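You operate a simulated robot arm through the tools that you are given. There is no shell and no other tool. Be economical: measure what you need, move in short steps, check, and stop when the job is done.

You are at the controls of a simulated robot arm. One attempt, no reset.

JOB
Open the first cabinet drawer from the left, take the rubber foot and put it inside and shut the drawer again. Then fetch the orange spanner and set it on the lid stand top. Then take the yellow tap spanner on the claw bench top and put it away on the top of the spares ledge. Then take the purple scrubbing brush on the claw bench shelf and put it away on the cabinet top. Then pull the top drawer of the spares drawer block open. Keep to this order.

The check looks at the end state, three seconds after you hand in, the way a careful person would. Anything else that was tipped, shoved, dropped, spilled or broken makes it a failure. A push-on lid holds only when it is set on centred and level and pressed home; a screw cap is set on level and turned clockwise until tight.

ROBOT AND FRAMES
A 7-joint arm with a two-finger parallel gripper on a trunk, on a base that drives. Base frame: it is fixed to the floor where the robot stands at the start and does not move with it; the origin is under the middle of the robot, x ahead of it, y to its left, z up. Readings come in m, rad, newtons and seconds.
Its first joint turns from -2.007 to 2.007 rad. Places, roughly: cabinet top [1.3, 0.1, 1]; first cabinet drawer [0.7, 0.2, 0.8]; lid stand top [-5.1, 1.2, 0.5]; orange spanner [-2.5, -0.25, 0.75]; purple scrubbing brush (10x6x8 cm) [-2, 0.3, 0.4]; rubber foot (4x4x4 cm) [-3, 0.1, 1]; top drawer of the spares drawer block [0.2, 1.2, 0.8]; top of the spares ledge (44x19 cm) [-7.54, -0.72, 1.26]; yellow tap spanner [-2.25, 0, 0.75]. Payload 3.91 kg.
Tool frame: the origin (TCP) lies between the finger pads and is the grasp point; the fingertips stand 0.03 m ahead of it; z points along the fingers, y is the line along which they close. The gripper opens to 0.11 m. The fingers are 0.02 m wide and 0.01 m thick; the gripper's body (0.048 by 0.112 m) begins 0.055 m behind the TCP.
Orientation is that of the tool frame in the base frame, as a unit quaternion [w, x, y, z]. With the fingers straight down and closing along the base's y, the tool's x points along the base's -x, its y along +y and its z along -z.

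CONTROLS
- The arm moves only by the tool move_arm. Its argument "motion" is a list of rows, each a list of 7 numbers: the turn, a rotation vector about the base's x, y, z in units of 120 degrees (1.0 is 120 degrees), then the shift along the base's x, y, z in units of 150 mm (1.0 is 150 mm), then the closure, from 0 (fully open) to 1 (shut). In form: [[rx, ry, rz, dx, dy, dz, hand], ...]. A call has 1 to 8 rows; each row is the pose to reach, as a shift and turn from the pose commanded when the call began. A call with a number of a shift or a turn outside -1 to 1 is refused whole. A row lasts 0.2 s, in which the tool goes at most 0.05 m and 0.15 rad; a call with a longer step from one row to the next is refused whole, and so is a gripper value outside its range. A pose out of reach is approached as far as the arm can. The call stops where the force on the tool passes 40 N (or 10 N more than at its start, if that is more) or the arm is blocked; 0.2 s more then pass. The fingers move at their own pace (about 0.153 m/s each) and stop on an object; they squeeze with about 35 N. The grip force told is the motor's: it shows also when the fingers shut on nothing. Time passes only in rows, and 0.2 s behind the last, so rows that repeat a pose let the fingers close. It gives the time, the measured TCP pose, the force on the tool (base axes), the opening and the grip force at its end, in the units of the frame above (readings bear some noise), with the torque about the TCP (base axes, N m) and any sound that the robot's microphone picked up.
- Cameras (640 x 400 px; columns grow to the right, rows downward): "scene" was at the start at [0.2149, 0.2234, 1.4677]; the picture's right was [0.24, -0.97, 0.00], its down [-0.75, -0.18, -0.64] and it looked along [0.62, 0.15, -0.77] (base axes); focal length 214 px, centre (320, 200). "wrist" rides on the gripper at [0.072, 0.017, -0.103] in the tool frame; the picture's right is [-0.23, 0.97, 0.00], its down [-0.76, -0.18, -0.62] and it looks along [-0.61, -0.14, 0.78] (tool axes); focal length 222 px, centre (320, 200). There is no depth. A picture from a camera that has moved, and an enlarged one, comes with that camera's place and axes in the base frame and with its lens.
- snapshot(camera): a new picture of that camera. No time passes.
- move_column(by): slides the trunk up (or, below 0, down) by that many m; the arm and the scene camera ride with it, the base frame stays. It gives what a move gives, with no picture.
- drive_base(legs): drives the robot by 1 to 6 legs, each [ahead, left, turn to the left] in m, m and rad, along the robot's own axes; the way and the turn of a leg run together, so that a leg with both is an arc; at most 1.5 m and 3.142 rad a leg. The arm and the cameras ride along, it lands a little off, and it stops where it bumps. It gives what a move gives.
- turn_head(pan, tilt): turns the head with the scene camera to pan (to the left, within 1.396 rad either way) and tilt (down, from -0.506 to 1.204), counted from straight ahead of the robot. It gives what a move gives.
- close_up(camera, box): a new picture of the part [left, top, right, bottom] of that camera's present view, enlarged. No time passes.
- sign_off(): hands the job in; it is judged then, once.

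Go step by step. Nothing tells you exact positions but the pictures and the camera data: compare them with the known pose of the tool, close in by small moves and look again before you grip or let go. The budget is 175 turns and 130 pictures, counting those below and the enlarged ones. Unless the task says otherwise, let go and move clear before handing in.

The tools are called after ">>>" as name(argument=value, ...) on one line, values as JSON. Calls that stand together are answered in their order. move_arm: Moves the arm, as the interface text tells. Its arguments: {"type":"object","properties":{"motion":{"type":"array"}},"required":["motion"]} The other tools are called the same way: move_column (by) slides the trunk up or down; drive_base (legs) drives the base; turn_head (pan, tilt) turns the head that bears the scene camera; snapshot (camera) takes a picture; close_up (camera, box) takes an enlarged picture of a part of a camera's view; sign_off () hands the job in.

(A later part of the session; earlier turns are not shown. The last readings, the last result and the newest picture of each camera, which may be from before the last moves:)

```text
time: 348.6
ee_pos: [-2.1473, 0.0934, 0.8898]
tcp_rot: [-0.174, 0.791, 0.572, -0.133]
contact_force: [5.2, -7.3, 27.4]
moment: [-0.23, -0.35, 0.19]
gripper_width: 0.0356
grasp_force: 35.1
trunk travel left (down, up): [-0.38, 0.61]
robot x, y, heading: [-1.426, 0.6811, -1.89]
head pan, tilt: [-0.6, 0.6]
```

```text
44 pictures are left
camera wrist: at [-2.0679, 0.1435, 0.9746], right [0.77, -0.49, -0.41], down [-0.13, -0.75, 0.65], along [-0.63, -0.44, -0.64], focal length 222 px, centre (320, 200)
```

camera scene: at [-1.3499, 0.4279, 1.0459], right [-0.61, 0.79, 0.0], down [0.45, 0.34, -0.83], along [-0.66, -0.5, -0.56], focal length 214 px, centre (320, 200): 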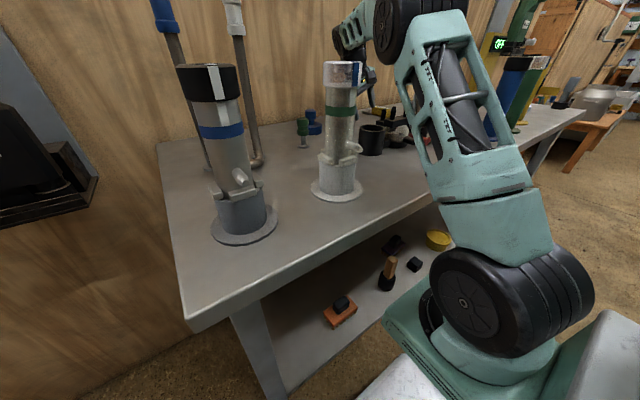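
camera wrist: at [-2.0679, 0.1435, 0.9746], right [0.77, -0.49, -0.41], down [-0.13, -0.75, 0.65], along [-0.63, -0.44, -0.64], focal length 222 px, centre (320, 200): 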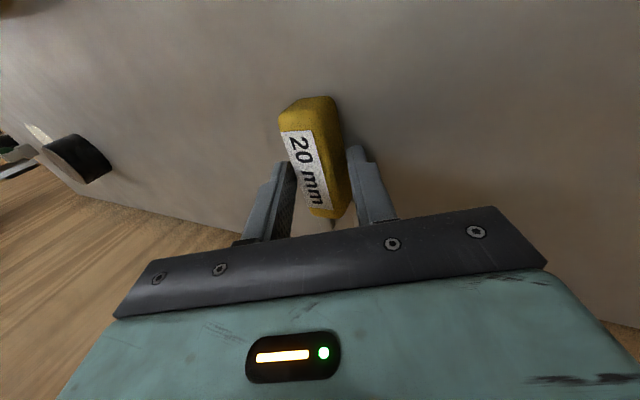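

Gripped. Small lift, slide out from under the tap, then up.

>>> move_arm(motion=[[0, 0, 0, 0, 0, 0.07, 1], [0, 0, 0, 0, 0, 0.13, 1], [0, 0, 0, 0.1, -0.03, 0.15, 1], [0, 0, 0, 0.22, -0.07, 0.2, 1], [0, 0, 0, 0.34, -0.1, 0.4, 1], [0, 0, 0, 0.42, -0.12, 0.65, 1], [0, 0, 0, 0.48, -0.12, 0.95, 1]])

>>> snapshot(camera="wrist")

>>> move_column(by=0.3)

```text
time: 350.2
ee_pos: [-2.0757, 0.0763, 1.0274]
tcp_rot: [-0.174, 0.791, 0.572, -0.128]
contact_force: [0.3, 0.4, -1.1]
moment: [0.03, -0.06, 0.02]
gripper_width: 0.0303
grasp_force: 34.9
trunk travel left (down, up): [-0.38, 0.61]
robot x, y, heading: [-1.4293, 0.6806, -1.89]
head pan, tilt: [-0.6, 0.6]
```

```text
43 pictures are left
camera wrist: at [-1.996, 0.126, 1.1128], right [0.77, -0.49, -0.41], down [-0.14, -0.75, 0.64], along [-0.63, -0.44, -0.65], focal length 222 px, centre (320, 200)
```

wrist: 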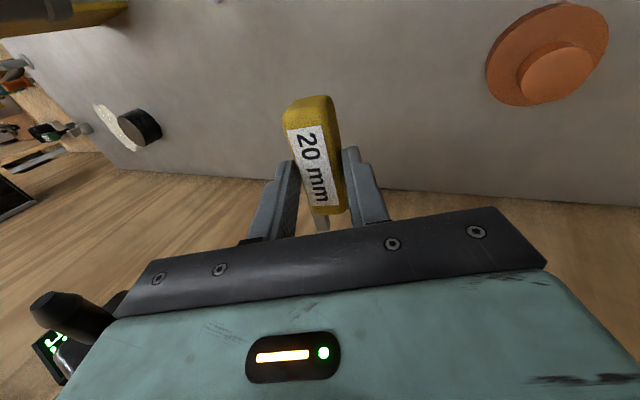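

```text
time: 353.2
ee_pos: [-2.0755, 0.0764, 1.327]
tcp_rot: [-0.173, 0.791, 0.572, -0.13]
contact_force: [0.1, 0.0, -1.5]
moment: [-0.02, 0.0, 0.01]
gripper_width: 0.028
grasp_force: 34.8
trunk travel left (down, up): [-0.68, 0.31]
robot x, y, heading: [-1.4313, 0.6788, -1.88]
head pan, tilt: [-0.6, 0.6]
```

Yellow spanner held (0.028). I'll back off, level the tool, bring the arm to the centre, then head through the gap toward the spares ledge.

>>> drive_base(legs=[[-0.2, 0, 0]])

>>> move_arm(motion=[[-0.0161, -0.0495, 0, 0.25, -0.08, 0, 1], [-0.0322, -0.099, 0, 0.5, -0.16, 0, 1], [-0.0483, -0.1485, 0, 0.75, -0.24, 0, 1], [-0.0644, -0.198, 0, 0.95, -0.3, 0, 1]])

>>> move_arm(motion=[[0, 0, 0, 0.28, 0.0, 0, 1], [0, 0, 0, 0.55, 0.02, 0, 1], [0, 0, 0, 0.8, 0.1, 0, 1], [0, 0, 0, 1.0, 0.3, 0, 1]])

>>> drive_base(legs=[[0, 0, -1.573], [1.3, 0, 0], [1.3, 0, 0], [0, 0, 1.57]])

>>> turn_head(pan=0.0, tilt=0.6)

>>> snapshot(camera="scene")

```text
time: 354.8
ee_pos: [-2.0129, 0.263, 1.327]
tcp_rot: [-0.174, 0.791, 0.572, -0.129]
contact_force: [0.1, -0.8, -2.3]
moment: [0.0, -0.01, -0.02]
gripper_width: 0.0278
grasp_force: 35.1
trunk travel left (down, up): [-0.68, 0.31]
robot x, y, heading: [-1.369, 0.8674, -1.888]
head pan, tilt: [-0.6, 0.6]
```

```text
time: 355.8
ee_pos: [-1.8716, 0.2181, 1.3305]
tcp_rot: [0.001, 0.811, 0.585, 0.0]
contact_force: [-0.1, 0.2, -1.8]
moment: [-0.03, -0.02, -0.03]
gripper_width: 0.0276
grasp_force: 35.8
trunk travel left (down, up): [-0.68, 0.31]
robot x, y, heading: [-1.3646, 0.8696, -1.892]
head pan, tilt: [-0.6, 0.6]
```

```text
time: 356.8
ee_pos: [-1.7212, 0.2638, 1.3264]
tcp_rot: [0.002, 0.811, 0.585, -0.001]
contact_force: [-1.4, -1.3, -1.3]
moment: [0.06, -0.01, 0.02]
gripper_width: 0.0275
grasp_force: 35.0
trunk travel left (down, up): [-0.68, 0.31]
robot x, y, heading: [-1.3713, 0.8641, -1.893]
head pan, tilt: [-0.6, 0.6]
```

```text
time: 377.3
ee_pos: [-4.1885, 0.981, 1.3283]
tcp_rot: [0.001, 0.784, 0.62, -0.002]
contact_force: [0.6, -0.4, -2.3]
moment: [0.03, 0.0, 0.01]
gripper_width: 0.0275
grasp_force: 35.0
trunk travel left (down, up): [-0.68, 0.31]
robot x, y, heading: [-3.8883, 1.6127, -1.803]
head pan, tilt: [-0.6, 0.6]
```

```text
time: 378.3
ee_pos: [-4.1876, 0.9813, 1.3281]
tcp_rot: [0.0, 0.784, 0.621, -0.001]
contact_force: [-0.1, 0.0, -1.7]
moment: [0.01, -0.03, 0.02]
gripper_width: 0.0272
grasp_force: 34.8
trunk travel left (down, up): [-0.68, 0.31]
robot x, y, heading: [-3.8878, 1.6127, -1.8]
head pan, tilt: [0.0, 0.6]
```

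```text
42 pictures are left
camera scene: at [-3.7447, 1.3433, 1.3456], right [-0.97, 0.23, 0.0], down [0.13, 0.55, -0.83], along [-0.19, -0.8, -0.57], focal length 214 px, centre (320, 200)
```

scene: 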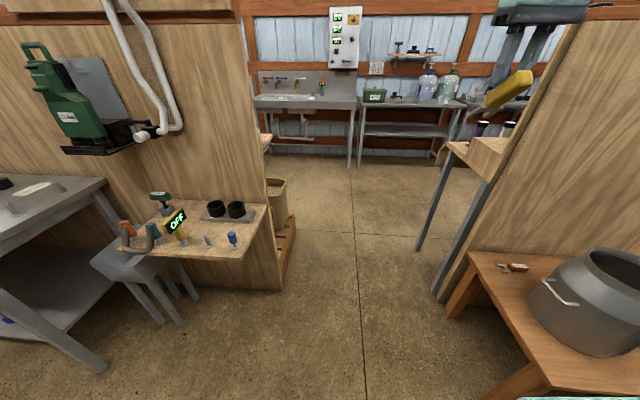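

The gap is clear. I'll drive through into the other aisle and look toward the ledge.

>>> drive_base(legs=[[0, 0, -0.084], [1.15, 0, 0], [1.08, 0, 0], [0, 0, -1.57]])

>>> turn_head(pan=0.5, tilt=0.3)

>>> snapshot(camera="scene")

```text
time: 393.5
ee_pos: [-5.204, -0.1473, 1.3272]
tcp_rot: [0.0, 0.989, -0.15, -0.002]
contact_force: [-0.1, -0.2, -1.8]
moment: [0.02, -0.01, 0.01]
gripper_width: 0.027
grasp_force: 34.4
trunk travel left (down, up): [-0.68, 0.31]
robot x, y, heading: [-4.5911, -0.4908, 2.84]
head pan, tilt: [0.0, 0.6]
```

```text
time: 394.5
ee_pos: [-5.2017, -0.1458, 1.3272]
tcp_rot: [0.0, 0.989, -0.15, -0.001]
contact_force: [-0.5, -0.1, -1.6]
moment: [0.0, 0.04, -0.01]
gripper_width: 0.0271
grasp_force: 35.1
trunk travel left (down, up): [-0.68, 0.31]
robot x, y, heading: [-4.5951, -0.488, 2.841]
head pan, tilt: [0.499, 0.3]
```

```text
41 pictures are left
camera scene: at [-4.8809, -0.6605, 1.373], right [-0.2, 0.98, 0.0], down [0.29, 0.06, -0.96], along [-0.94, -0.19, -0.3], focal length 214 px, centre (320, 200)
```

scene: 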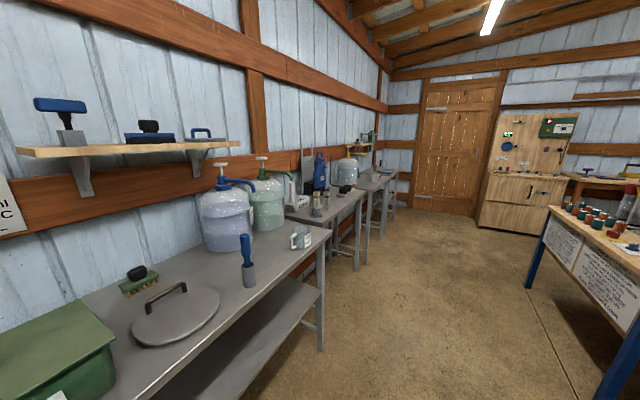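

The target ledge is the far one on the left wall. Driving there and facing it.

>>> drive_base(legs=[[1.35, 0, 0], [1.3, 0, 0], [0, 0, 1.57]])

>>> turn_head(pan=0.0, tilt=0.4)

>>> move_column(by=0.2)

>>> snapshot(camera="scene")

```text
time: 411.3
ee_pos: [-7.4878, -0.3636, 1.3282]
tcp_rot: [0.001, 0.797, 0.604, -0.002]
contact_force: [1.2, 0.0, -1.5]
moment: [-0.01, -0.02, -0.02]
gripper_width: 0.027
grasp_force: 35.1
trunk travel left (down, up): [-0.68, 0.31]
robot x, y, heading: [-7.1591, 0.2597, -1.844]
head pan, tilt: [0.499, 0.3]
```

```text
time: 412.2
ee_pos: [-7.4865, -0.3637, 1.3278]
tcp_rot: [0.001, 0.797, 0.604, -0.001]
contact_force: [-0.2, -0.6, -1.8]
moment: [0.02, 0.01, 0.02]
gripper_width: 0.0273
grasp_force: 34.7
trunk travel left (down, up): [-0.68, 0.31]
robot x, y, heading: [-7.1648, 0.2579, -1.842]
head pan, tilt: [0.0, 0.4]
```

```text
time: 414.4
ee_pos: [-7.4879, -0.3639, 1.5276]
tcp_rot: [0.002, 0.797, 0.604, -0.002]
contact_force: [0.1, -0.4, -1.7]
moment: [0.0, -0.01, -0.01]
gripper_width: 0.0272
grasp_force: 35.2
trunk travel left (down, up): [-0.88, 0.11]
robot x, y, heading: [-7.1624, 0.2581, -1.842]
head pan, tilt: [0.0, 0.4]
```

```text
40 pictures are left
camera scene: at [-7.0291, -0.0245, 1.5638], right [-0.96, 0.27, 0.0], down [0.1, 0.37, -0.92], along [-0.25, -0.89, -0.39], focal length 214 px, centre (320, 200)
```

scene: 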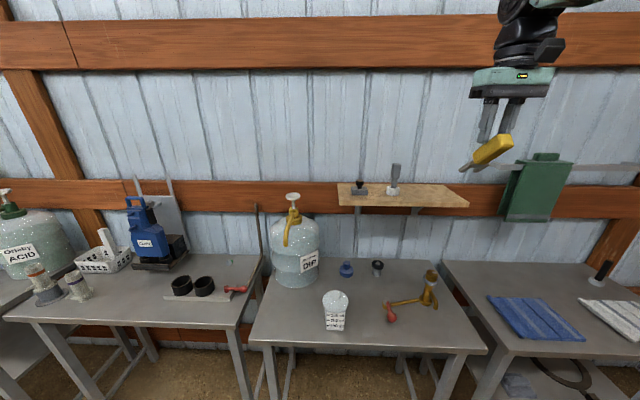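

The ledge has two items on its left part and free space at right. Checking how the spanner hangs.

>>> snapshot(camera="wrist")

>>> close_up(camera="scene", box=[330, 90, 550, 227])

```text
39 pictures are left
camera wrist: at [-7.4505, -0.2995, 1.6302], right [0.88, -0.48, 0.0], down [-0.38, -0.68, 0.63], along [-0.3, -0.55, -0.78], focal length 222 px, centre (320, 200)
```

wrist: 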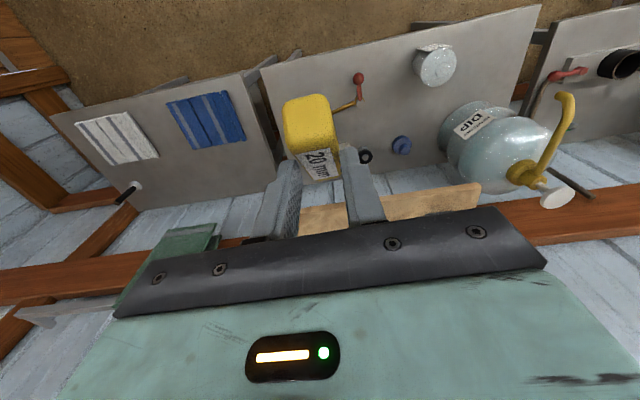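

```text
2.91 times, centred on (440, 158) of scene
camera zoom: at [-7.0291, -0.0245, 1.5638], right [-0.96, 0.27, 0.0], down [0.1, 0.37, -0.92], along [-0.25, -0.89, -0.39], focal length 624 px, centre (-29, 321)
```

zoom: 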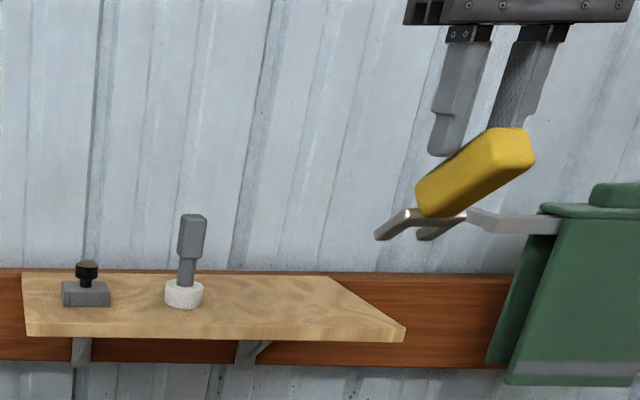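

The spanner droops about 34° toward the wall. I'll pitch the tool to level it, and drive closer.

>>> move_arm(motion=[[-0.054, 0.0175, 0, 0, 0, 0, 1], [-0.108, 0.035, 0, 0, 0, 0, 1], [-0.162, 0.0525, 0, 0, 0, 0, 1], [-0.216, 0.07, 0, 0, 0, 0, 1], [-0.269, 0.0875, 0, 0, 0, 0, 1]])

>>> drive_base(legs=[[0.14, 0, -0.042]])

>>> close_up(camera="scene", box=[320, 60, 560, 210])

```text
time: 415.6
ee_pos: [-7.487, -0.3634, 1.5281]
tcp_rot: [0.169, 0.762, 0.577, -0.242]
contact_force: [-0.2, 0.2, -1.3]
moment: [0.05, -0.03, 0.0]
gripper_width: 0.027
grasp_force: 34.7
trunk travel left (down, up): [-0.88, 0.11]
robot x, y, heading: [-7.1633, 0.2587, -1.842]
head pan, tilt: [0.0, 0.4]
```

```text
time: 416.9
ee_pos: [-7.5516, -0.4815, 1.528]
tcp_rot: [0.162, 0.774, 0.562, -0.244]
contact_force: [-0.1, 0.0, -1.2]
moment: [0.02, 0.01, 0.01]
gripper_width: 0.027
grasp_force: 34.9
trunk travel left (down, up): [-0.88, 0.11]
robot x, y, heading: [-7.1999, 0.1251, -1.886]
head pan, tilt: [0.0, 0.4]
```

```text
2.67 times, centred on (440, 135) of scene
camera zoom: at [-7.0805, -0.162, 1.5639], right [-0.95, 0.31, 0.0], down [0.12, 0.37, -0.92], along [-0.28, -0.88, -0.39], focal length 572 px, centre (0, 373)
```

zoom: 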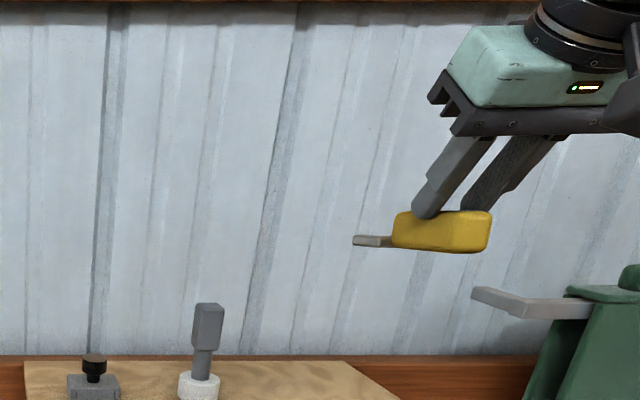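

Level now. Moving above the free part of the ledge and lowering.

>>> move_arm(motion=[[0, 0, 0, -0.11, -0.19, 0, 1], [0, 0, 0, -0.22, -0.38, 0, 1], [0, 0, 0, -0.33, -0.56, 0, 1], [0, 0, 0, -0.427, -0.731, 0, 1]])

>>> move_column(by=-0.185)

>>> snapshot(camera="scene")

>>> snapshot(camera="wrist")

```text
time: 417.9
ee_pos: [-7.613, -0.5909, 1.5277]
tcp_rot: [0.162, 0.774, 0.561, -0.244]
contact_force: [-0.1, 0.4, -1.8]
moment: [0.02, -0.03, 0.0]
gripper_width: 0.0272
grasp_force: 35.1
trunk travel left (down, up): [-0.88, 0.11]
robot x, y, heading: [-7.199, 0.1256, -1.884]
head pan, tilt: [0.0, 0.4]
```

```text
time: 420.0
ee_pos: [-7.6134, -0.593, 1.3428]
tcp_rot: [0.162, 0.773, 0.562, -0.244]
contact_force: [-0.2, -0.2, -0.3]
moment: [0.01, -0.05, 0.0]
gripper_width: 0.0272
grasp_force: 35.1
trunk travel left (down, up): [-0.695, 0.295]
robot x, y, heading: [-7.2035, 0.1221, -1.883]
head pan, tilt: [0.0, 0.4]
```

```text
36 pictures are left
camera scene: at [-7.0806, -0.1623, 1.3789], right [-0.95, 0.31, 0.0], down [0.12, 0.37, -0.92], along [-0.28, -0.88, -0.39], focal length 214 px, centre (320, 200)
```

scene: 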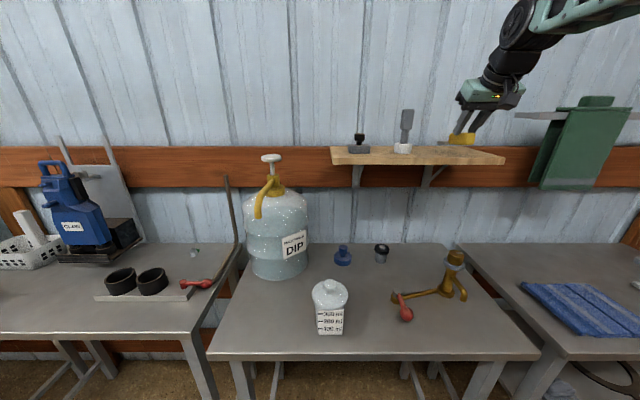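

```text
35 pictures are left
camera wrist: at [-7.5592, -0.487, 1.3874], right [0.87, -0.49, 0.11], down [-0.24, -0.22, 0.95], along [-0.44, -0.85, -0.3], focal length 222 px, centre (320, 200)
```

wrist: 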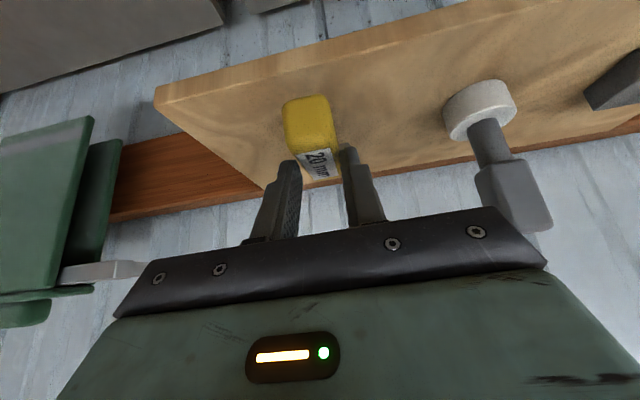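

Nearly there. Lowering in small steps.

>>> move_arm(motion=[[0, 0, 0, 0, 0, -0.06, 1], [0, 0, 0, 0, 0, -0.12, 1], [0, 0, 0, 0, 0, -0.18, 1]])

>>> close_up(camera="scene", box=[380, 80, 540, 180])

```text
time: 420.8
ee_pos: [-7.6137, -0.5918, 1.321]
tcp_rot: [0.164, 0.773, 0.561, -0.247]
contact_force: [1.0, 5.8, 13.7]
moment: [-1.08, 0.08, 0.0]
gripper_width: 0.0275
grasp_force: 35.3
trunk travel left (down, up): [-0.695, 0.295]
robot x, y, heading: [-7.2021, 0.1255, -1.883]
head pan, tilt: [0.0, 0.4]
```

```text
4.00 times, centred on (460, 130) of scene
camera zoom: at [-7.0802, -0.1611, 1.3794], right [-0.95, 0.31, 0.0], down [0.12, 0.37, -0.92], along [-0.28, -0.88, -0.39], focal length 858 px, centre (-240, 480)
```

zoom: 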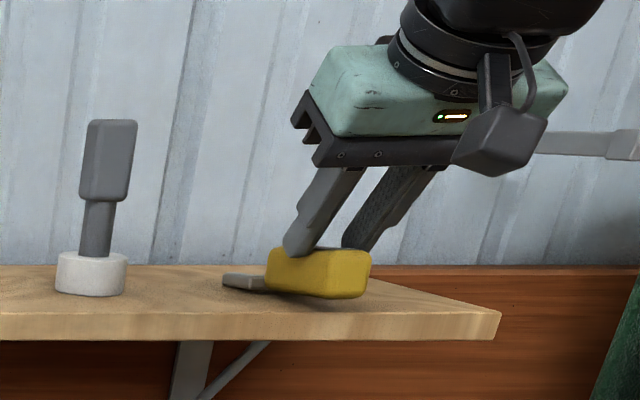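

It touches the ledge. Pressing down a few millimetres more and releasing gently.

>>> move_arm(motion=[[0, 0, 0, 0, 0, -0.03, 1], [0, 0, 0, 0, 0, -0.03, 0.85], [0, 0, 0, 0, 0, -0.03, 0.7], [0, 0, 0, 0, 0, -0.03, 0.55], [0, 0, 0, 0, 0, -0.03, 0.55]])

>>> close_up(camera="scene", box=[380, 80, 540, 180])

```text
time: 422.0
ee_pos: [-7.6137, -0.594, 1.312]
tcp_rot: [0.163, 0.773, 0.562, -0.244]
contact_force: [0.6, 0.1, 0.4]
moment: [0.0, 0.0, 0.01]
gripper_width: 0.0495
grasp_force: 0.1
trunk travel left (down, up): [-0.695, 0.295]
robot x, y, heading: [-7.2008, 0.1259, -1.882]
head pan, tilt: [0.0, 0.4]
```

```text
4.00 times, centred on (460, 130) of scene
camera zoom: at [-7.0806, -0.1622, 1.3788], right [-0.95, 0.31, 0.0], down [0.12, 0.37, -0.92], along [-0.28, -0.88, -0.39], focal length 858 px, centre (-240, 480)
```

zoom: 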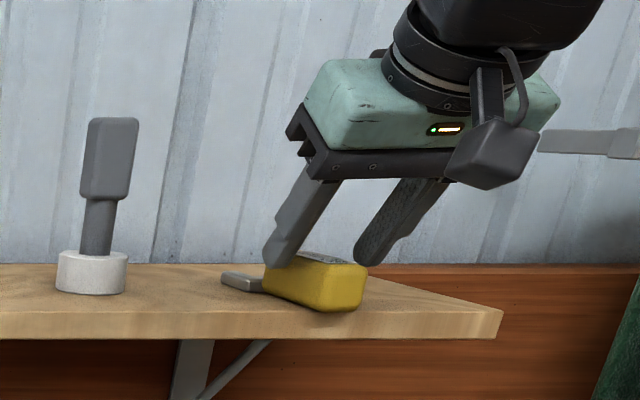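

Released and lying flat. Lifting and checking its position on the ledge.

>>> move_arm(motion=[[0, 0, 0, 0, 0.0, 0.2, 0.5], [0, 0, 0, 0.0, 0.0, 0.5, 0.5], [0, 0, 0, 0.05, 0.15, 0.75, 0.5], [0, 0, 0, 0.1, 0.3, 1.0, 0.5]])

>>> snapshot(camera="wrist")

```text
time: 423.0
ee_pos: [-7.602, -0.5444, 1.4625]
tcp_rot: [0.162, 0.774, 0.561, -0.245]
contact_force: [0.3, -0.5, 0.3]
moment: [0.02, -0.03, -0.01]
gripper_width: 0.0551
grasp_force: 0.0
trunk travel left (down, up): [-0.695, 0.295]
robot x, y, heading: [-7.2009, 0.1267, -1.887]
head pan, tilt: [0.0, 0.4]
```

```text
32 pictures are left
camera wrist: at [-7.5478, -0.4388, 1.5066], right [0.87, -0.49, 0.1], down [-0.24, -0.22, 0.95], along [-0.44, -0.85, -0.3], focal length 222 px, centre (320, 200)
```

wrist: 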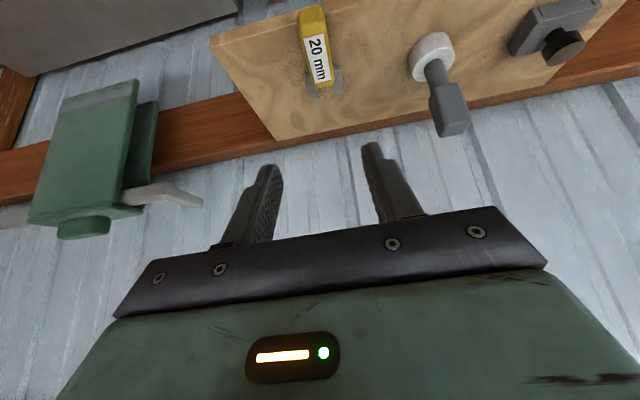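

The handle end overhangs the ledge edge by about 1.5 cm. I'll push it in by ~3.5 cm with closed fingertips.

>>> move_arm(motion=[[0, 0, 0, 0.147, 0.28, 0, 1], [0, 0, 0, 0.147, 0.28, -0.25, 1], [0, 0, 0, 0.147, 0.28, -0.5, 1], [0, 0, 0, 0.147, 0.28, -0.75, 1], [0, 0, 0, 0.147, 0.28, -0.95, 1]])

>>> snapshot(camera="wrist")

```text
time: 424.2
ee_pos: [-7.5766, -0.5073, 1.3176]
tcp_rot: [0.163, 0.774, 0.561, -0.245]
contact_force: [0.6, -0.1, -0.1]
moment: [-0.02, 0.03, 0.02]
gripper_width: 0.0001
grasp_force: 35.3
trunk travel left (down, up): [-0.695, 0.295]
robot x, y, heading: [-7.2023, 0.1217, -1.884]
head pan, tilt: [0.0, 0.4]
```

```text
31 pictures are left
camera wrist: at [-7.5228, -0.4018, 1.3622], right [0.87, -0.49, 0.11], down [-0.24, -0.22, 0.95], along [-0.44, -0.85, -0.3], focal length 222 px, centre (320, 200)
```

wrist: 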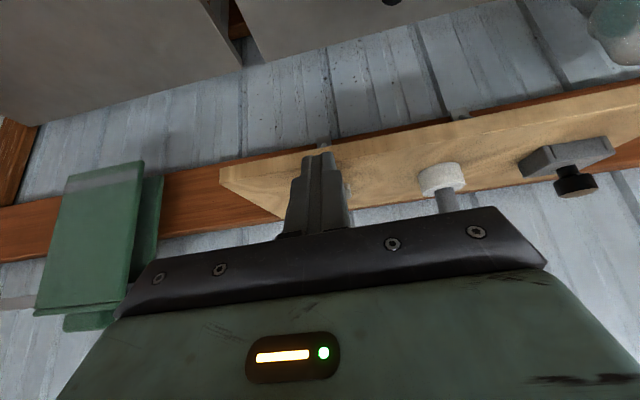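

Fingers are in front of the handle end. Pushing slowly.

>>> move_arm(motion=[[0, 0, 0, 0, 0, -0.11, 1], [0, 0, 0, -0.03, -0.09, -0.11, 1], [0, 0, 0, -0.06, -0.18, -0.11, 1], [0, 0, 0, -0.09, -0.27, -0.11, 1], [0, 0, 0, -0.11, -0.35, -0.11, 1], [0, 0, 0, -0.135, -0.41, -0.11, 1], [0, 0, 0, -0.151, -0.466, -0.11, 1]])

>>> move_arm(motion=[[0, 0, 0, 0.04, 0.12, 0, 1], [0, 0, 0, 0.1, 0.3, 0.1, 1], [0, 0, 0, 0.1, 0.3, 0.4, 1], [0, 0, 0, 0.1, 0.3, 0.7, 1], [0, 0, 0, 0.1, 0.3, 1.0, 1]])

>>> snapshot(camera="wrist")

```text
time: 425.8
ee_pos: [-7.5989, -0.5771, 1.303]
tcp_rot: [0.163, 0.773, 0.562, -0.244]
contact_force: [-0.5, 0.9, 0.6]
moment: [-0.01, 0.0, 0.01]
gripper_width: 0.0
grasp_force: 35.1
trunk travel left (down, up): [-0.695, 0.295]
robot x, y, heading: [-7.2013, 0.1238, -1.889]
head pan, tilt: [0.0, 0.4]
```

```text
time: 427.0
ee_pos: [-7.5869, -0.5307, 1.4549]
tcp_rot: [0.162, 0.774, 0.562, -0.244]
contact_force: [-0.4, -0.4, 0.3]
moment: [-0.01, 0.02, 0.04]
gripper_width: 0.0
grasp_force: 35.1
trunk travel left (down, up): [-0.695, 0.295]
robot x, y, heading: [-7.2009, 0.124, -1.888]
head pan, tilt: [0.0, 0.4]
```

```text
30 pictures are left
camera wrist: at [-7.5325, -0.4259, 1.4982], right [0.87, -0.49, 0.1], down [-0.24, -0.22, 0.95], along [-0.44, -0.85, -0.3], focal length 222 px, centre (320, 200)
```

wrist: 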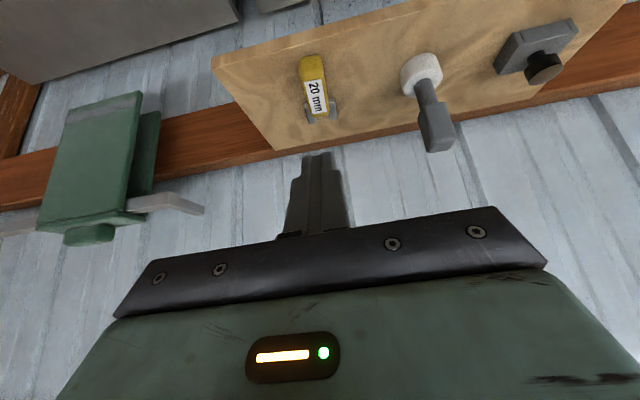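

The yellow spanner now sits fully on the ledge. Next: the purple brush on the claw bench's lower shelf, at about (-2.04, 0.285, 0.37). Driving back.

>>> drive_base(legs=[[-0.2, 0, 0], [0, 0, 1.573], [1.35, 0, 0], [1.34, 0, 0]])

```text
time: 444.9
ee_pos: [-3.9345, -0.8187, 1.4543]
tcp_rot: [0.289, 0.131, 0.947, -0.051]
contact_force: [-0.1, -0.4, -0.7]
moment: [0.01, 0.03, 0.01]
gripper_width: 0.0
grasp_force: 35.2
trunk travel left (down, up): [-0.695, 0.295]
robot x, y, heading: [-4.605, -0.4586, -0.275]
head pan, tilt: [0.0, 0.4]
```

>>> drive_base(legs=[[0.06, 0, 0], [0, 0, 1.532], [1.15, 0, 0], [1.13, 0, 0]])

```text
time: 460.6
ee_pos: [-3.493, 2.3902, 1.4541]
tcp_rot: [0.244, -0.563, 0.772, 0.163]
contact_force: [0.4, -0.5, -0.2]
moment: [0.02, 0.0, 0.0]
gripper_width: 0.0001
grasp_force: 35.4
trunk travel left (down, up): [-0.695, 0.295]
robot x, y, heading: [-3.8763, 1.7298, 1.261]
head pan, tilt: [0.0, 0.4]
```

>>> drive_base(legs=[[0, 0, -1.575], [1.15, 0, 0], [1.1, 0, 0], [0, 0, -1.57]])

>>> turn_head(pan=-0.1, tilt=0.75)

>>> move_column(by=-0.4)

>>> snapshot(camera="scene")

```text
time: 479.5
ee_pos: [-2.0151, 0.4247, 1.4544]
tcp_rot: [0.171, 0.754, 0.587, -0.24]
contact_force: [-0.4, 0.8, 0.2]
moment: [0.01, -0.02, -0.01]
gripper_width: 0.0
grasp_force: 35.3
trunk travel left (down, up): [-0.695, 0.295]
robot x, y, heading: [-1.6763, 1.1032, -1.818]
head pan, tilt: [0.0, 0.4]
```

```text
time: 480.3
ee_pos: [-2.017, 0.4267, 1.4545]
tcp_rot: [0.17, 0.754, 0.587, -0.239]
contact_force: [1.5, -0.3, 0.5]
moment: [0.02, -0.02, 0.03]
gripper_width: 0.0
grasp_force: 34.8
trunk travel left (down, up): [-0.695, 0.295]
robot x, y, heading: [-1.6732, 1.1061, -1.821]
head pan, tilt: [-0.099, 0.75]
```

```text
time: 484.2
ee_pos: [-2.0157, 0.4255, 1.0543]
tcp_rot: [0.17, 0.754, 0.587, -0.239]
contact_force: [0.5, 0.5, -0.2]
moment: [0.05, 0.02, 0.01]
gripper_width: 0.0
grasp_force: 35.3
trunk travel left (down, up): [-0.295, 0.695]
robot x, y, heading: [-1.674, 1.104, -1.823]
head pan, tilt: [-0.099, 0.75]
```

```text
29 pictures are left
camera scene: at [-1.5414, 0.8402, 0.9478], right [-0.94, 0.34, 0.0], down [0.23, 0.64, -0.73], along [-0.25, -0.69, -0.68], focal length 214 px, centre (320, 200)
```

scene: 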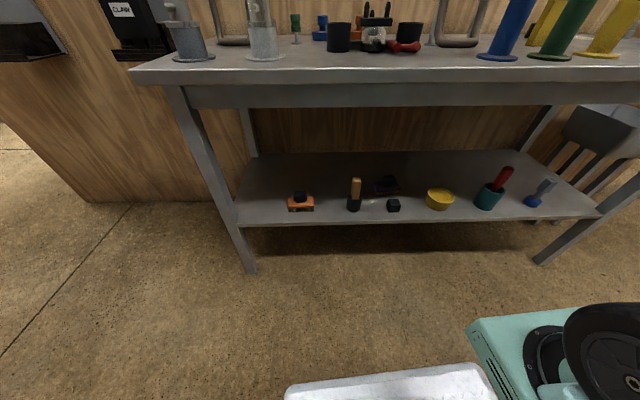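

>>> close_up(camera="scene", box=[330, 160, 450, 230])

```text
5.33 times, centred on (390, 195) of scene
camera zoom: at [-1.5414, 0.8402, 0.9478], right [-0.94, 0.34, 0.0], down [0.23, 0.64, -0.73], along [-0.25, -0.69, -0.68], focal length 1144 px, centre (-53, 227)
```

zoom: 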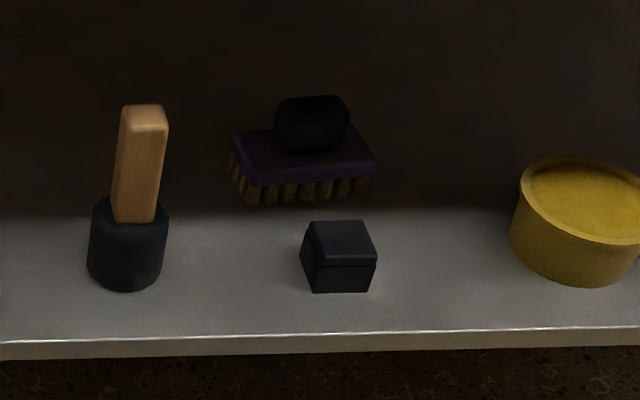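

The purple brush (black knob on top) is at ≈(-2.035, 0.288), knob z≈0.41, behind a small black cube. I'll align, lower the trunk fully, and bring the pitched tool down in front of the bench.

>>> drive_base(legs=[[-0.12, 0, -0.061]])

>>> move_column(by=-0.29)

>>> move_arm(motion=[[0, 0, 0, 0, 0, -0.25, 0.0], [0, 0, 0, 0, 0, -0.5, 0.0], [0, 0, 0, 0, 0, -0.75, 0.0], [0, 0, 0, 0, 0, -0.95, 0.0]])

>>> move_arm(motion=[[0, 0, 0, 0, 0, -0.25, 0.0], [0, 0, 0, 0, 0, -0.5, 0.0], [0, 0, 0, 0, 0, -0.75, 0.0], [0, 0, 0, 0, 0, -0.95, 0.0]])

>>> snapshot(camera="scene")

```text
time: 485.4
ee_pos: [-2.0265, 0.5599, 1.0538]
tcp_rot: [0.163, 0.772, 0.564, -0.244]
contact_force: [-0.4, -0.4, 0.3]
moment: [0.0, -0.01, 0.0]
gripper_width: 0.0
grasp_force: 34.8
trunk travel left (down, up): [-0.295, 0.695]
robot x, y, heading: [-1.6451, 1.2168, -1.881]
head pan, tilt: [-0.099, 0.75]
```

```text
time: 488.3
ee_pos: [-2.027, 0.5611, 0.7646]
tcp_rot: [0.163, 0.772, 0.563, -0.245]
contact_force: [-0.4, 0.0, -0.4]
moment: [0.01, 0.0, -0.03]
gripper_width: 0.0001
grasp_force: 34.7
trunk travel left (down, up): [-0.005, 0.985]
robot x, y, heading: [-1.6416, 1.2191, -1.875]
head pan, tilt: [-0.099, 0.75]
```

```text
time: 489.3
ee_pos: [-2.0268, 0.5601, 0.6181]
tcp_rot: [0.164, 0.772, 0.563, -0.245]
contact_force: [-0.3, 0.3, 0.2]
moment: [0.01, 0.01, 0.02]
gripper_width: 0.11
grasp_force: 0.0
trunk travel left (down, up): [-0.005, 0.985]
robot x, y, heading: [-1.6443, 1.22, -1.882]
head pan, tilt: [-0.099, 0.75]
```

```text
time: 490.3
ee_pos: [-2.0272, 0.5601, 0.4776]
tcp_rot: [0.163, 0.772, 0.563, -0.245]
contact_force: [-0.3, 0.0, 0.1]
moment: [-0.02, 0.0, 0.0]
gripper_width: 0.1098
grasp_force: 0.1
trunk travel left (down, up): [-0.005, 0.985]
robot x, y, heading: [-1.6476, 1.2162, -1.878]
head pan, tilt: [-0.099, 0.75]
```

```text
27 pictures are left
camera scene: at [-1.5266, 0.9439, 0.6578], right [-0.92, 0.4, 0.0], down [0.27, 0.63, -0.73], along [-0.29, -0.67, -0.68], focal length 214 px, centre (320, 200)
```

scene: 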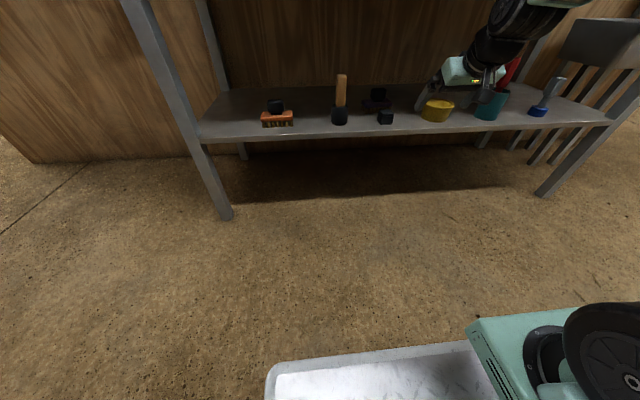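

In front of the shelf now. Aligning sideways, then moving in over the black cube.

>>> move_arm(motion=[[0, 0, 0, 0.25, -0.08, 0, 0.2], [0, 0, 0, 0.49, -0.16, 0, 0.2], [0, 0, 0, 0.4, -0.44, 0, 0.2], [0, 0, 0, 0.31, -0.72, 0, 0.2], [0, 0, 0, 0.22, -1.0, 0, 0.2]])

>>> snapshot(camera="wrist")

```text
time: 491.5
ee_pos: [-1.992, 0.4102, 0.4768]
tcp_rot: [0.163, 0.772, 0.563, -0.244]
contact_force: [0.5, -0.7, 0.1]
moment: [-0.01, -0.03, -0.01]
gripper_width: 0.0882
grasp_force: 0.0
trunk travel left (down, up): [-0.005, 0.985]
robot x, y, heading: [-1.6419, 1.2208, -1.877]
head pan, tilt: [-0.099, 0.75]
```

```text
26 pictures are left
camera wrist: at [-1.9383, 0.5146, 0.5215], right [0.87, -0.48, 0.11], down [-0.24, -0.22, 0.95], along [-0.43, -0.85, -0.3], focal length 222 px, centre (320, 200)
```

wrist: 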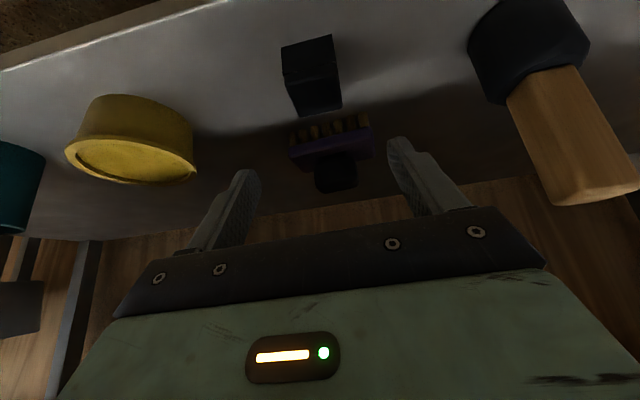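

Well aligned; moving in further and lowering slightly.

>>> move_arm(motion=[[0, 0, 0, -0.07, -0.22, 0, 0.2], [0, 0, 0, -0.14, -0.44, -0.05, 0.2], [0, 0, 0, -0.216, -0.665, -0.13, 0.2]])

>>> snapshot(camera="wrist")

>>> close_up(camera="scene", box=[300, 10, 540, 150])

```text
time: 492.3
ee_pos: [-2.0239, 0.3094, 0.4583]
tcp_rot: [0.164, 0.771, 0.565, -0.244]
contact_force: [-0.5, 0.0, 1.0]
moment: [-0.01, 0.04, 0.01]
gripper_width: 0.0879
grasp_force: 0.0
trunk travel left (down, up): [-0.005, 0.985]
robot x, y, heading: [-1.6429, 1.2156, -1.875]
head pan, tilt: [-0.099, 0.75]
```

```text
25 pictures are left
camera wrist: at [-1.971, 0.4148, 0.5032], right [0.87, -0.48, 0.11], down [-0.24, -0.22, 0.95], along [-0.43, -0.85, -0.3], focal length 222 px, centre (320, 200)
```

wrist: 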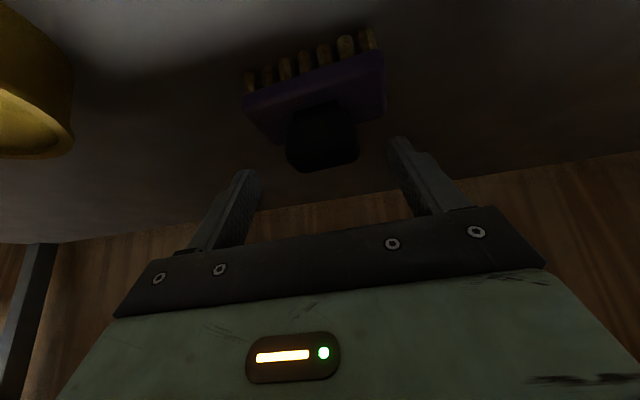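

```text
2.67 times, centred on (420, 80) of scene
camera zoom: at [-1.5266, 0.9439, 0.6578], right [-0.92, 0.4, 0.0], down [0.27, 0.63, -0.73], along [-0.29, -0.67, -0.68], focal length 572 px, centre (53, 520)
```

zoom: 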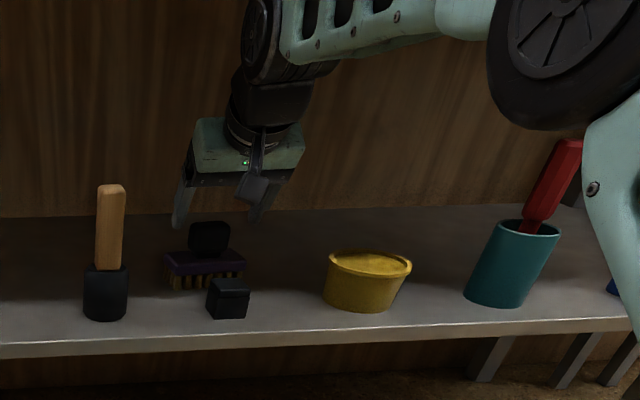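

Knob is at (-2.022, 0.300, 0.42), right below the TCP. Lowering 2 cm and closing.

>>> move_arm(motion=[[0, 0, 0, 0.02, -0.01, -0.07, 0.2], [0, 0, 0, 0.02, -0.01, -0.14, 0.2], [0, 0, 0, 0.02, -0.01, -0.14, 0.5], [0, 0, 0, 0.02, -0.01, -0.14, 0.8], [0, 0, 0, 0.02, -0.01, -0.14, 1], [0, 0, 0, 0.02, -0.01, -0.14, 1]])

>>> snapshot(camera="wrist")

```text
time: 493.7
ee_pos: [-2.0224, 0.308, 0.4389]
tcp_rot: [0.163, 0.772, 0.564, -0.243]
contact_force: [0.2, 0.7, 0.7]
moment: [0.0, -0.11, 0.02]
gripper_width: 0.0513
grasp_force: 34.8
trunk travel left (down, up): [-0.005, 0.985]
robot x, y, heading: [-1.6445, 1.2185, -1.881]
head pan, tilt: [-0.099, 0.75]
```

```text
23 pictures are left
camera wrist: at [-1.9683, 0.4137, 0.4821], right [0.87, -0.48, 0.11], down [-0.24, -0.22, 0.95], along [-0.43, -0.85, -0.3], focal length 222 px, centre (320, 200)
```

wrist: 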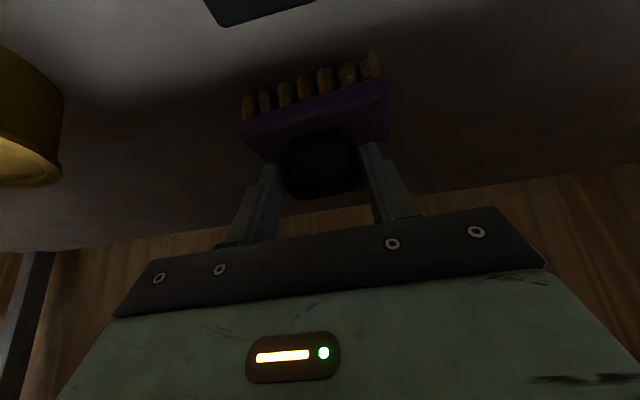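

Gripped. Lifting 7 cm and pulling the brush out from under the bench.

>>> move_arm(motion=[[0, 0, 0, 0, 0, 0.15, 1], [0, 0, 0, 0, 0, 0.3, 1], [0, 0, 0, 0, 0, 0.45, 1], [0, 0, 0, 0.07, 0.22, 0.45, 1], [0, 0, 0, 0.14, 0.44, 0.45, 1], [0, 0, 0, 0.21, 0.66, 0.45, 1], [0, 0, 0, 0.28, 0.88, 0.45, 1], [0, 0, 0, 0.32, 0.99, 0.45, 1]])

>>> move_arm(motion=[[0, 0, 0, 0.07, 0.22, 0, 1], [0, 0, 0, 0.14, 0.44, 0, 1], [0, 0, 0, 0.21, 0.66, 0, 1]])

>>> snapshot(camera="wrist")

```text
time: 495.5
ee_pos: [-1.9749, 0.4578, 0.5078]
tcp_rot: [0.163, 0.773, 0.563, -0.244]
contact_force: [-0.2, -0.5, -2.1]
moment: [0.0, -0.01, 0.0]
gripper_width: 0.051
grasp_force: 34.7
trunk travel left (down, up): [-0.005, 0.985]
robot x, y, heading: [-1.647, 1.2189, -1.881]
head pan, tilt: [-0.099, 0.75]
```

```text
time: 496.3
ee_pos: [-1.9447, 0.5568, 0.5041]
tcp_rot: [0.163, 0.772, 0.564, -0.244]
contact_force: [-0.3, -0.4, -1.6]
moment: [0.03, -0.02, 0.02]
gripper_width: 0.0508
grasp_force: 34.6
trunk travel left (down, up): [-0.005, 0.985]
robot x, y, heading: [-1.6483, 1.2174, -1.877]
head pan, tilt: [-0.099, 0.75]
```

```text
22 pictures are left
camera wrist: at [-1.8901, 0.6626, 0.5482], right [0.87, -0.48, 0.1], down [-0.24, -0.22, 0.95], along [-0.43, -0.85, -0.3], focal length 222 px, centre (320, 200)
```

wrist: 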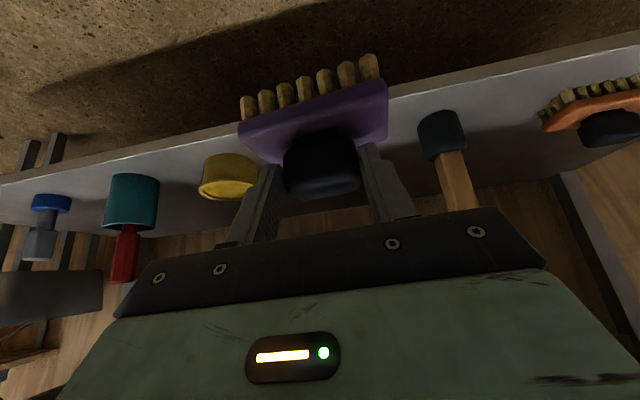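

The brush is out, held firmly. I'll raise it and strafe along the aisle toward the cabinet, facing -v.

>>> move_column(by=0.4)

>>> move_column(by=0.4)

>>> drive_base(legs=[[0.1, 0, 0], [0, 1.0, 0], [0, 1.0, 0]])

>>> turn_head(pan=0.0, tilt=0.7)

>>> snapshot(camera="scene")

```text
time: 500.1
ee_pos: [-1.9444, 0.5569, 0.9045]
tcp_rot: [0.163, 0.772, 0.564, -0.244]
contact_force: [0.5, -0.6, -2.6]
moment: [0.03, -0.01, -0.02]
gripper_width: 0.0504
grasp_force: 35.1
trunk travel left (down, up): [-0.405, 0.585]
robot x, y, heading: [-1.6451, 1.2177, -1.881]
head pan, tilt: [-0.099, 0.75]
```

```text
time: 504.0
ee_pos: [-1.9441, 0.5568, 1.304]
tcp_rot: [0.164, 0.772, 0.564, -0.243]
contact_force: [-0.2, -0.4, -2.6]
moment: [0.02, 0.02, -0.02]
gripper_width: 0.0498
grasp_force: 34.6
trunk travel left (down, up): [-0.805, 0.185]
robot x, y, heading: [-1.6439, 1.2154, -1.881]
head pan, tilt: [-0.099, 0.75]
```

```text
time: 514.5
ee_pos: [-0.1054, -0.1373, 1.3033]
tcp_rot: [0.16, 0.777, 0.557, -0.245]
contact_force: [-0.2, 0.4, -0.6]
moment: [0.0, 0.0, 0.0]
gripper_width: 0.0493
grasp_force: 35.0
trunk travel left (down, up): [-0.805, 0.185]
robot x, y, heading: [0.2041, 0.521, -1.897]
head pan, tilt: [-0.099, 0.75]
stopped in leg 3: the robot was blocked; the commanded pose is now the measured one
```

```text
time: 515.2
ee_pos: [-0.1058, -0.1359, 1.3043]
tcp_rot: [0.16, 0.777, 0.557, -0.245]
contact_force: [0.6, -0.5, -1.5]
moment: [-0.01, -0.01, 0.03]
gripper_width: 0.0496
grasp_force: 35.1
trunk travel left (down, up): [-0.805, 0.185]
robot x, y, heading: [0.2073, 0.5195, -1.898]
head pan, tilt: [0.0, 0.7]
```

```text
21 pictures are left
camera scene: at [0.3255, 0.2385, 1.462], right [-0.95, 0.32, 0.0], down [0.21, 0.61, -0.76], along [-0.24, -0.72, -0.64], focal length 214 px, centre (320, 200)
```

scene: 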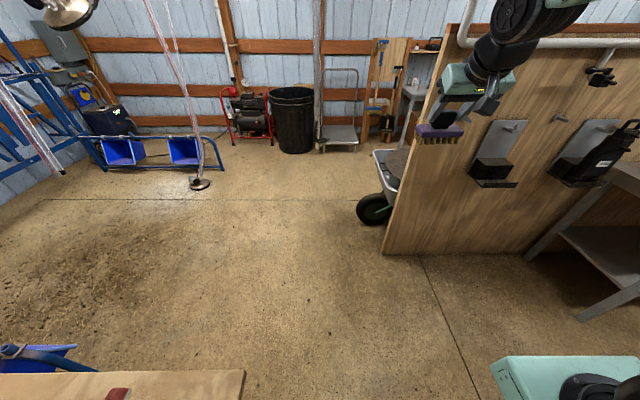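

The base touched the cabinet side and stopped; nothing visibly disturbed. I'll ease off, go forward past the cabinet corner, then shift left.

>>> drive_base(legs=[[0, -0.025, 0.01], [0.78, 0, 0], [0, 0.3, 0], [0.8, 0, 0], [0, 0.25, 0]])

>>> snapshot(camera="scene")

```text
time: 526.8
ee_pos: [0.0221, -1.8064, 1.3038]
tcp_rot: [0.17, 0.756, 0.585, -0.24]
contact_force: [0.0, 0.3, -2.1]
moment: [0.06, -0.01, 0.01]
gripper_width: 0.0494
grasp_force: 34.9
trunk travel left (down, up): [-0.805, 0.185]
robot x, y, heading: [0.2834, -1.1305, -1.823]
head pan, tilt: [0.0, 0.7]
```

```text
20 pictures are left
camera scene: at [0.4235, -1.401, 1.462], right [-0.97, 0.25, 0.0], down [0.16, 0.62, -0.76], along [-0.19, -0.74, -0.64], focal length 214 px, centre (320, 200)
```

scene: 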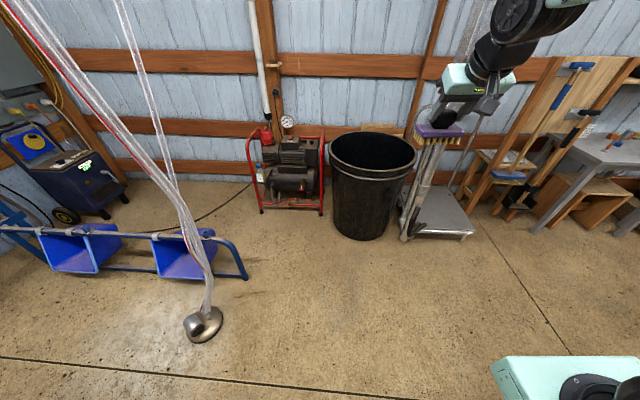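

Clear for turning left. Turning around to face the cabinet.

>>> drive_base(legs=[[0, 0, 3.08]])

>>> snapshot(camera="scene")

```text
time: 534.4
ee_pos: [0.5951, -0.4738, 1.3045]
tcp_rot: [0.245, -0.558, 0.777, 0.16]
contact_force: [0.3, 0.1, -1.6]
moment: [-0.05, 0.03, 0.02]
gripper_width: 0.049
grasp_force: 35.1
trunk travel left (down, up): [-0.805, 0.185]
robot x, y, heading: [0.2796, -1.1271, 1.247]
head pan, tilt: [0.0, 0.7]
```

```text
19 pictures are left
camera scene: at [0.1601, -0.8493, 1.462], right [0.95, -0.32, 0.0], down [-0.21, -0.61, -0.76], along [0.24, 0.72, -0.64], focal length 214 px, centre (320, 200)
```

scene: 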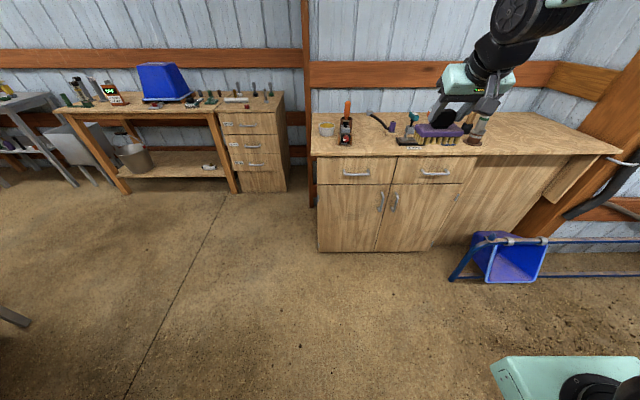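

Driving up so the brush comes over the free front spot between the tap and the tray.

>>> drive_base(legs=[[0.58, -0.02, 0.01]])

>>> snapshot(camera="wrist")

>>> snapshot(camera="scene")

```text
time: 537.7
ee_pos: [0.8044, 0.0758, 1.3032]
tcp_rot: [0.245, -0.556, 0.778, 0.161]
contact_force: [-0.2, 0.4, -1.5]
moment: [-0.01, -0.05, -0.01]
gripper_width: 0.0492
grasp_force: 34.8
trunk travel left (down, up): [-0.805, 0.185]
robot x, y, heading: [0.4928, -0.5807, 1.241]
head pan, tilt: [0.0, 0.7]
```

```text
18 pictures are left
camera wrist: at [0.7483, -0.0317, 1.3483], right [-0.86, 0.5, 0.1], down [0.24, 0.21, 0.95], along [0.45, 0.84, -0.3], focal length 222 px, centre (320, 200)
```

wrist: 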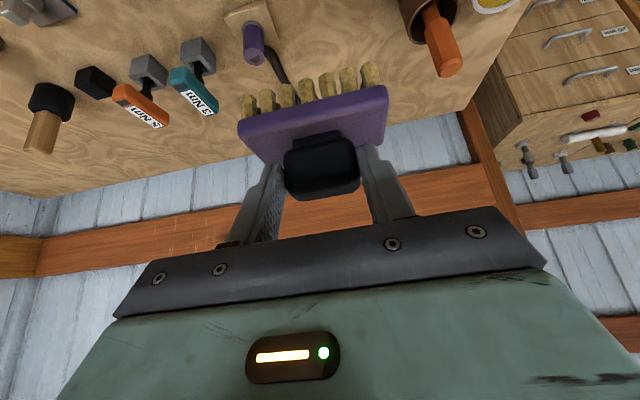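

```text
17 pictures are left
camera scene: at [0.3686, -0.2992, 1.462], right [0.95, -0.32, 0.0], down [-0.21, -0.61, -0.76], along [0.25, 0.72, -0.64], focal length 214 px, centre (320, 200)
```

scene: 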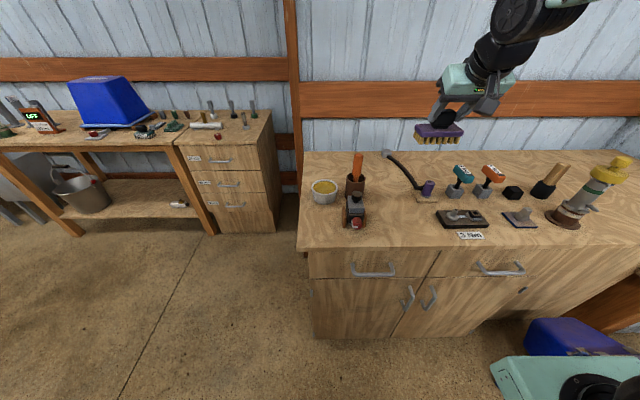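

The spot (u≈0.61–0.86) is free and the brush is above it. Lowering.

>>> move_arm(motion=[[0, 0, 0, 0.03, 0.1, 0, 1], [0, 0, 0, 0.05, 0.17, 0, 1]])

>>> move_column(by=-0.235)

>>> close_up(camera="scene", box=[330, 80, 530, 205])

```text
time: 538.3
ee_pos: [0.8114, 0.0999, 1.3057]
tcp_rot: [0.245, -0.557, 0.777, 0.161]
contact_force: [-0.1, 0.8, -1.6]
moment: [-0.04, -0.01, 0.01]
gripper_width: 0.0492
grasp_force: 35.1
trunk travel left (down, up): [-0.805, 0.185]
robot x, y, heading: [0.4938, -0.5786, 1.244]
head pan, tilt: [0.0, 0.7]
```

```text
time: 540.8
ee_pos: [0.8128, 0.0984, 1.0709]
tcp_rot: [0.245, -0.557, 0.777, 0.162]
contact_force: [-0.7, -0.3, -0.6]
moment: [-0.03, 0.03, -0.02]
gripper_width: 0.0493
grasp_force: 34.8
trunk travel left (down, up): [-0.57, 0.42]
robot x, y, heading: [0.4884, -0.5745, 1.243]
head pan, tilt: [0.0, 0.7]
```

```text
3.20 times, centred on (430, 142) of scene
camera zoom: at [0.3686, -0.2991, 1.227], right [0.95, -0.32, 0.0], down [-0.21, -0.61, -0.76], along [0.25, 0.72, -0.64], focal length 686 px, centre (-32, 384)
```

zoom: 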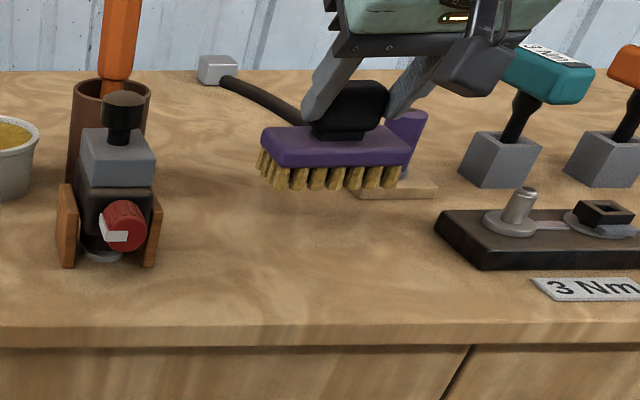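

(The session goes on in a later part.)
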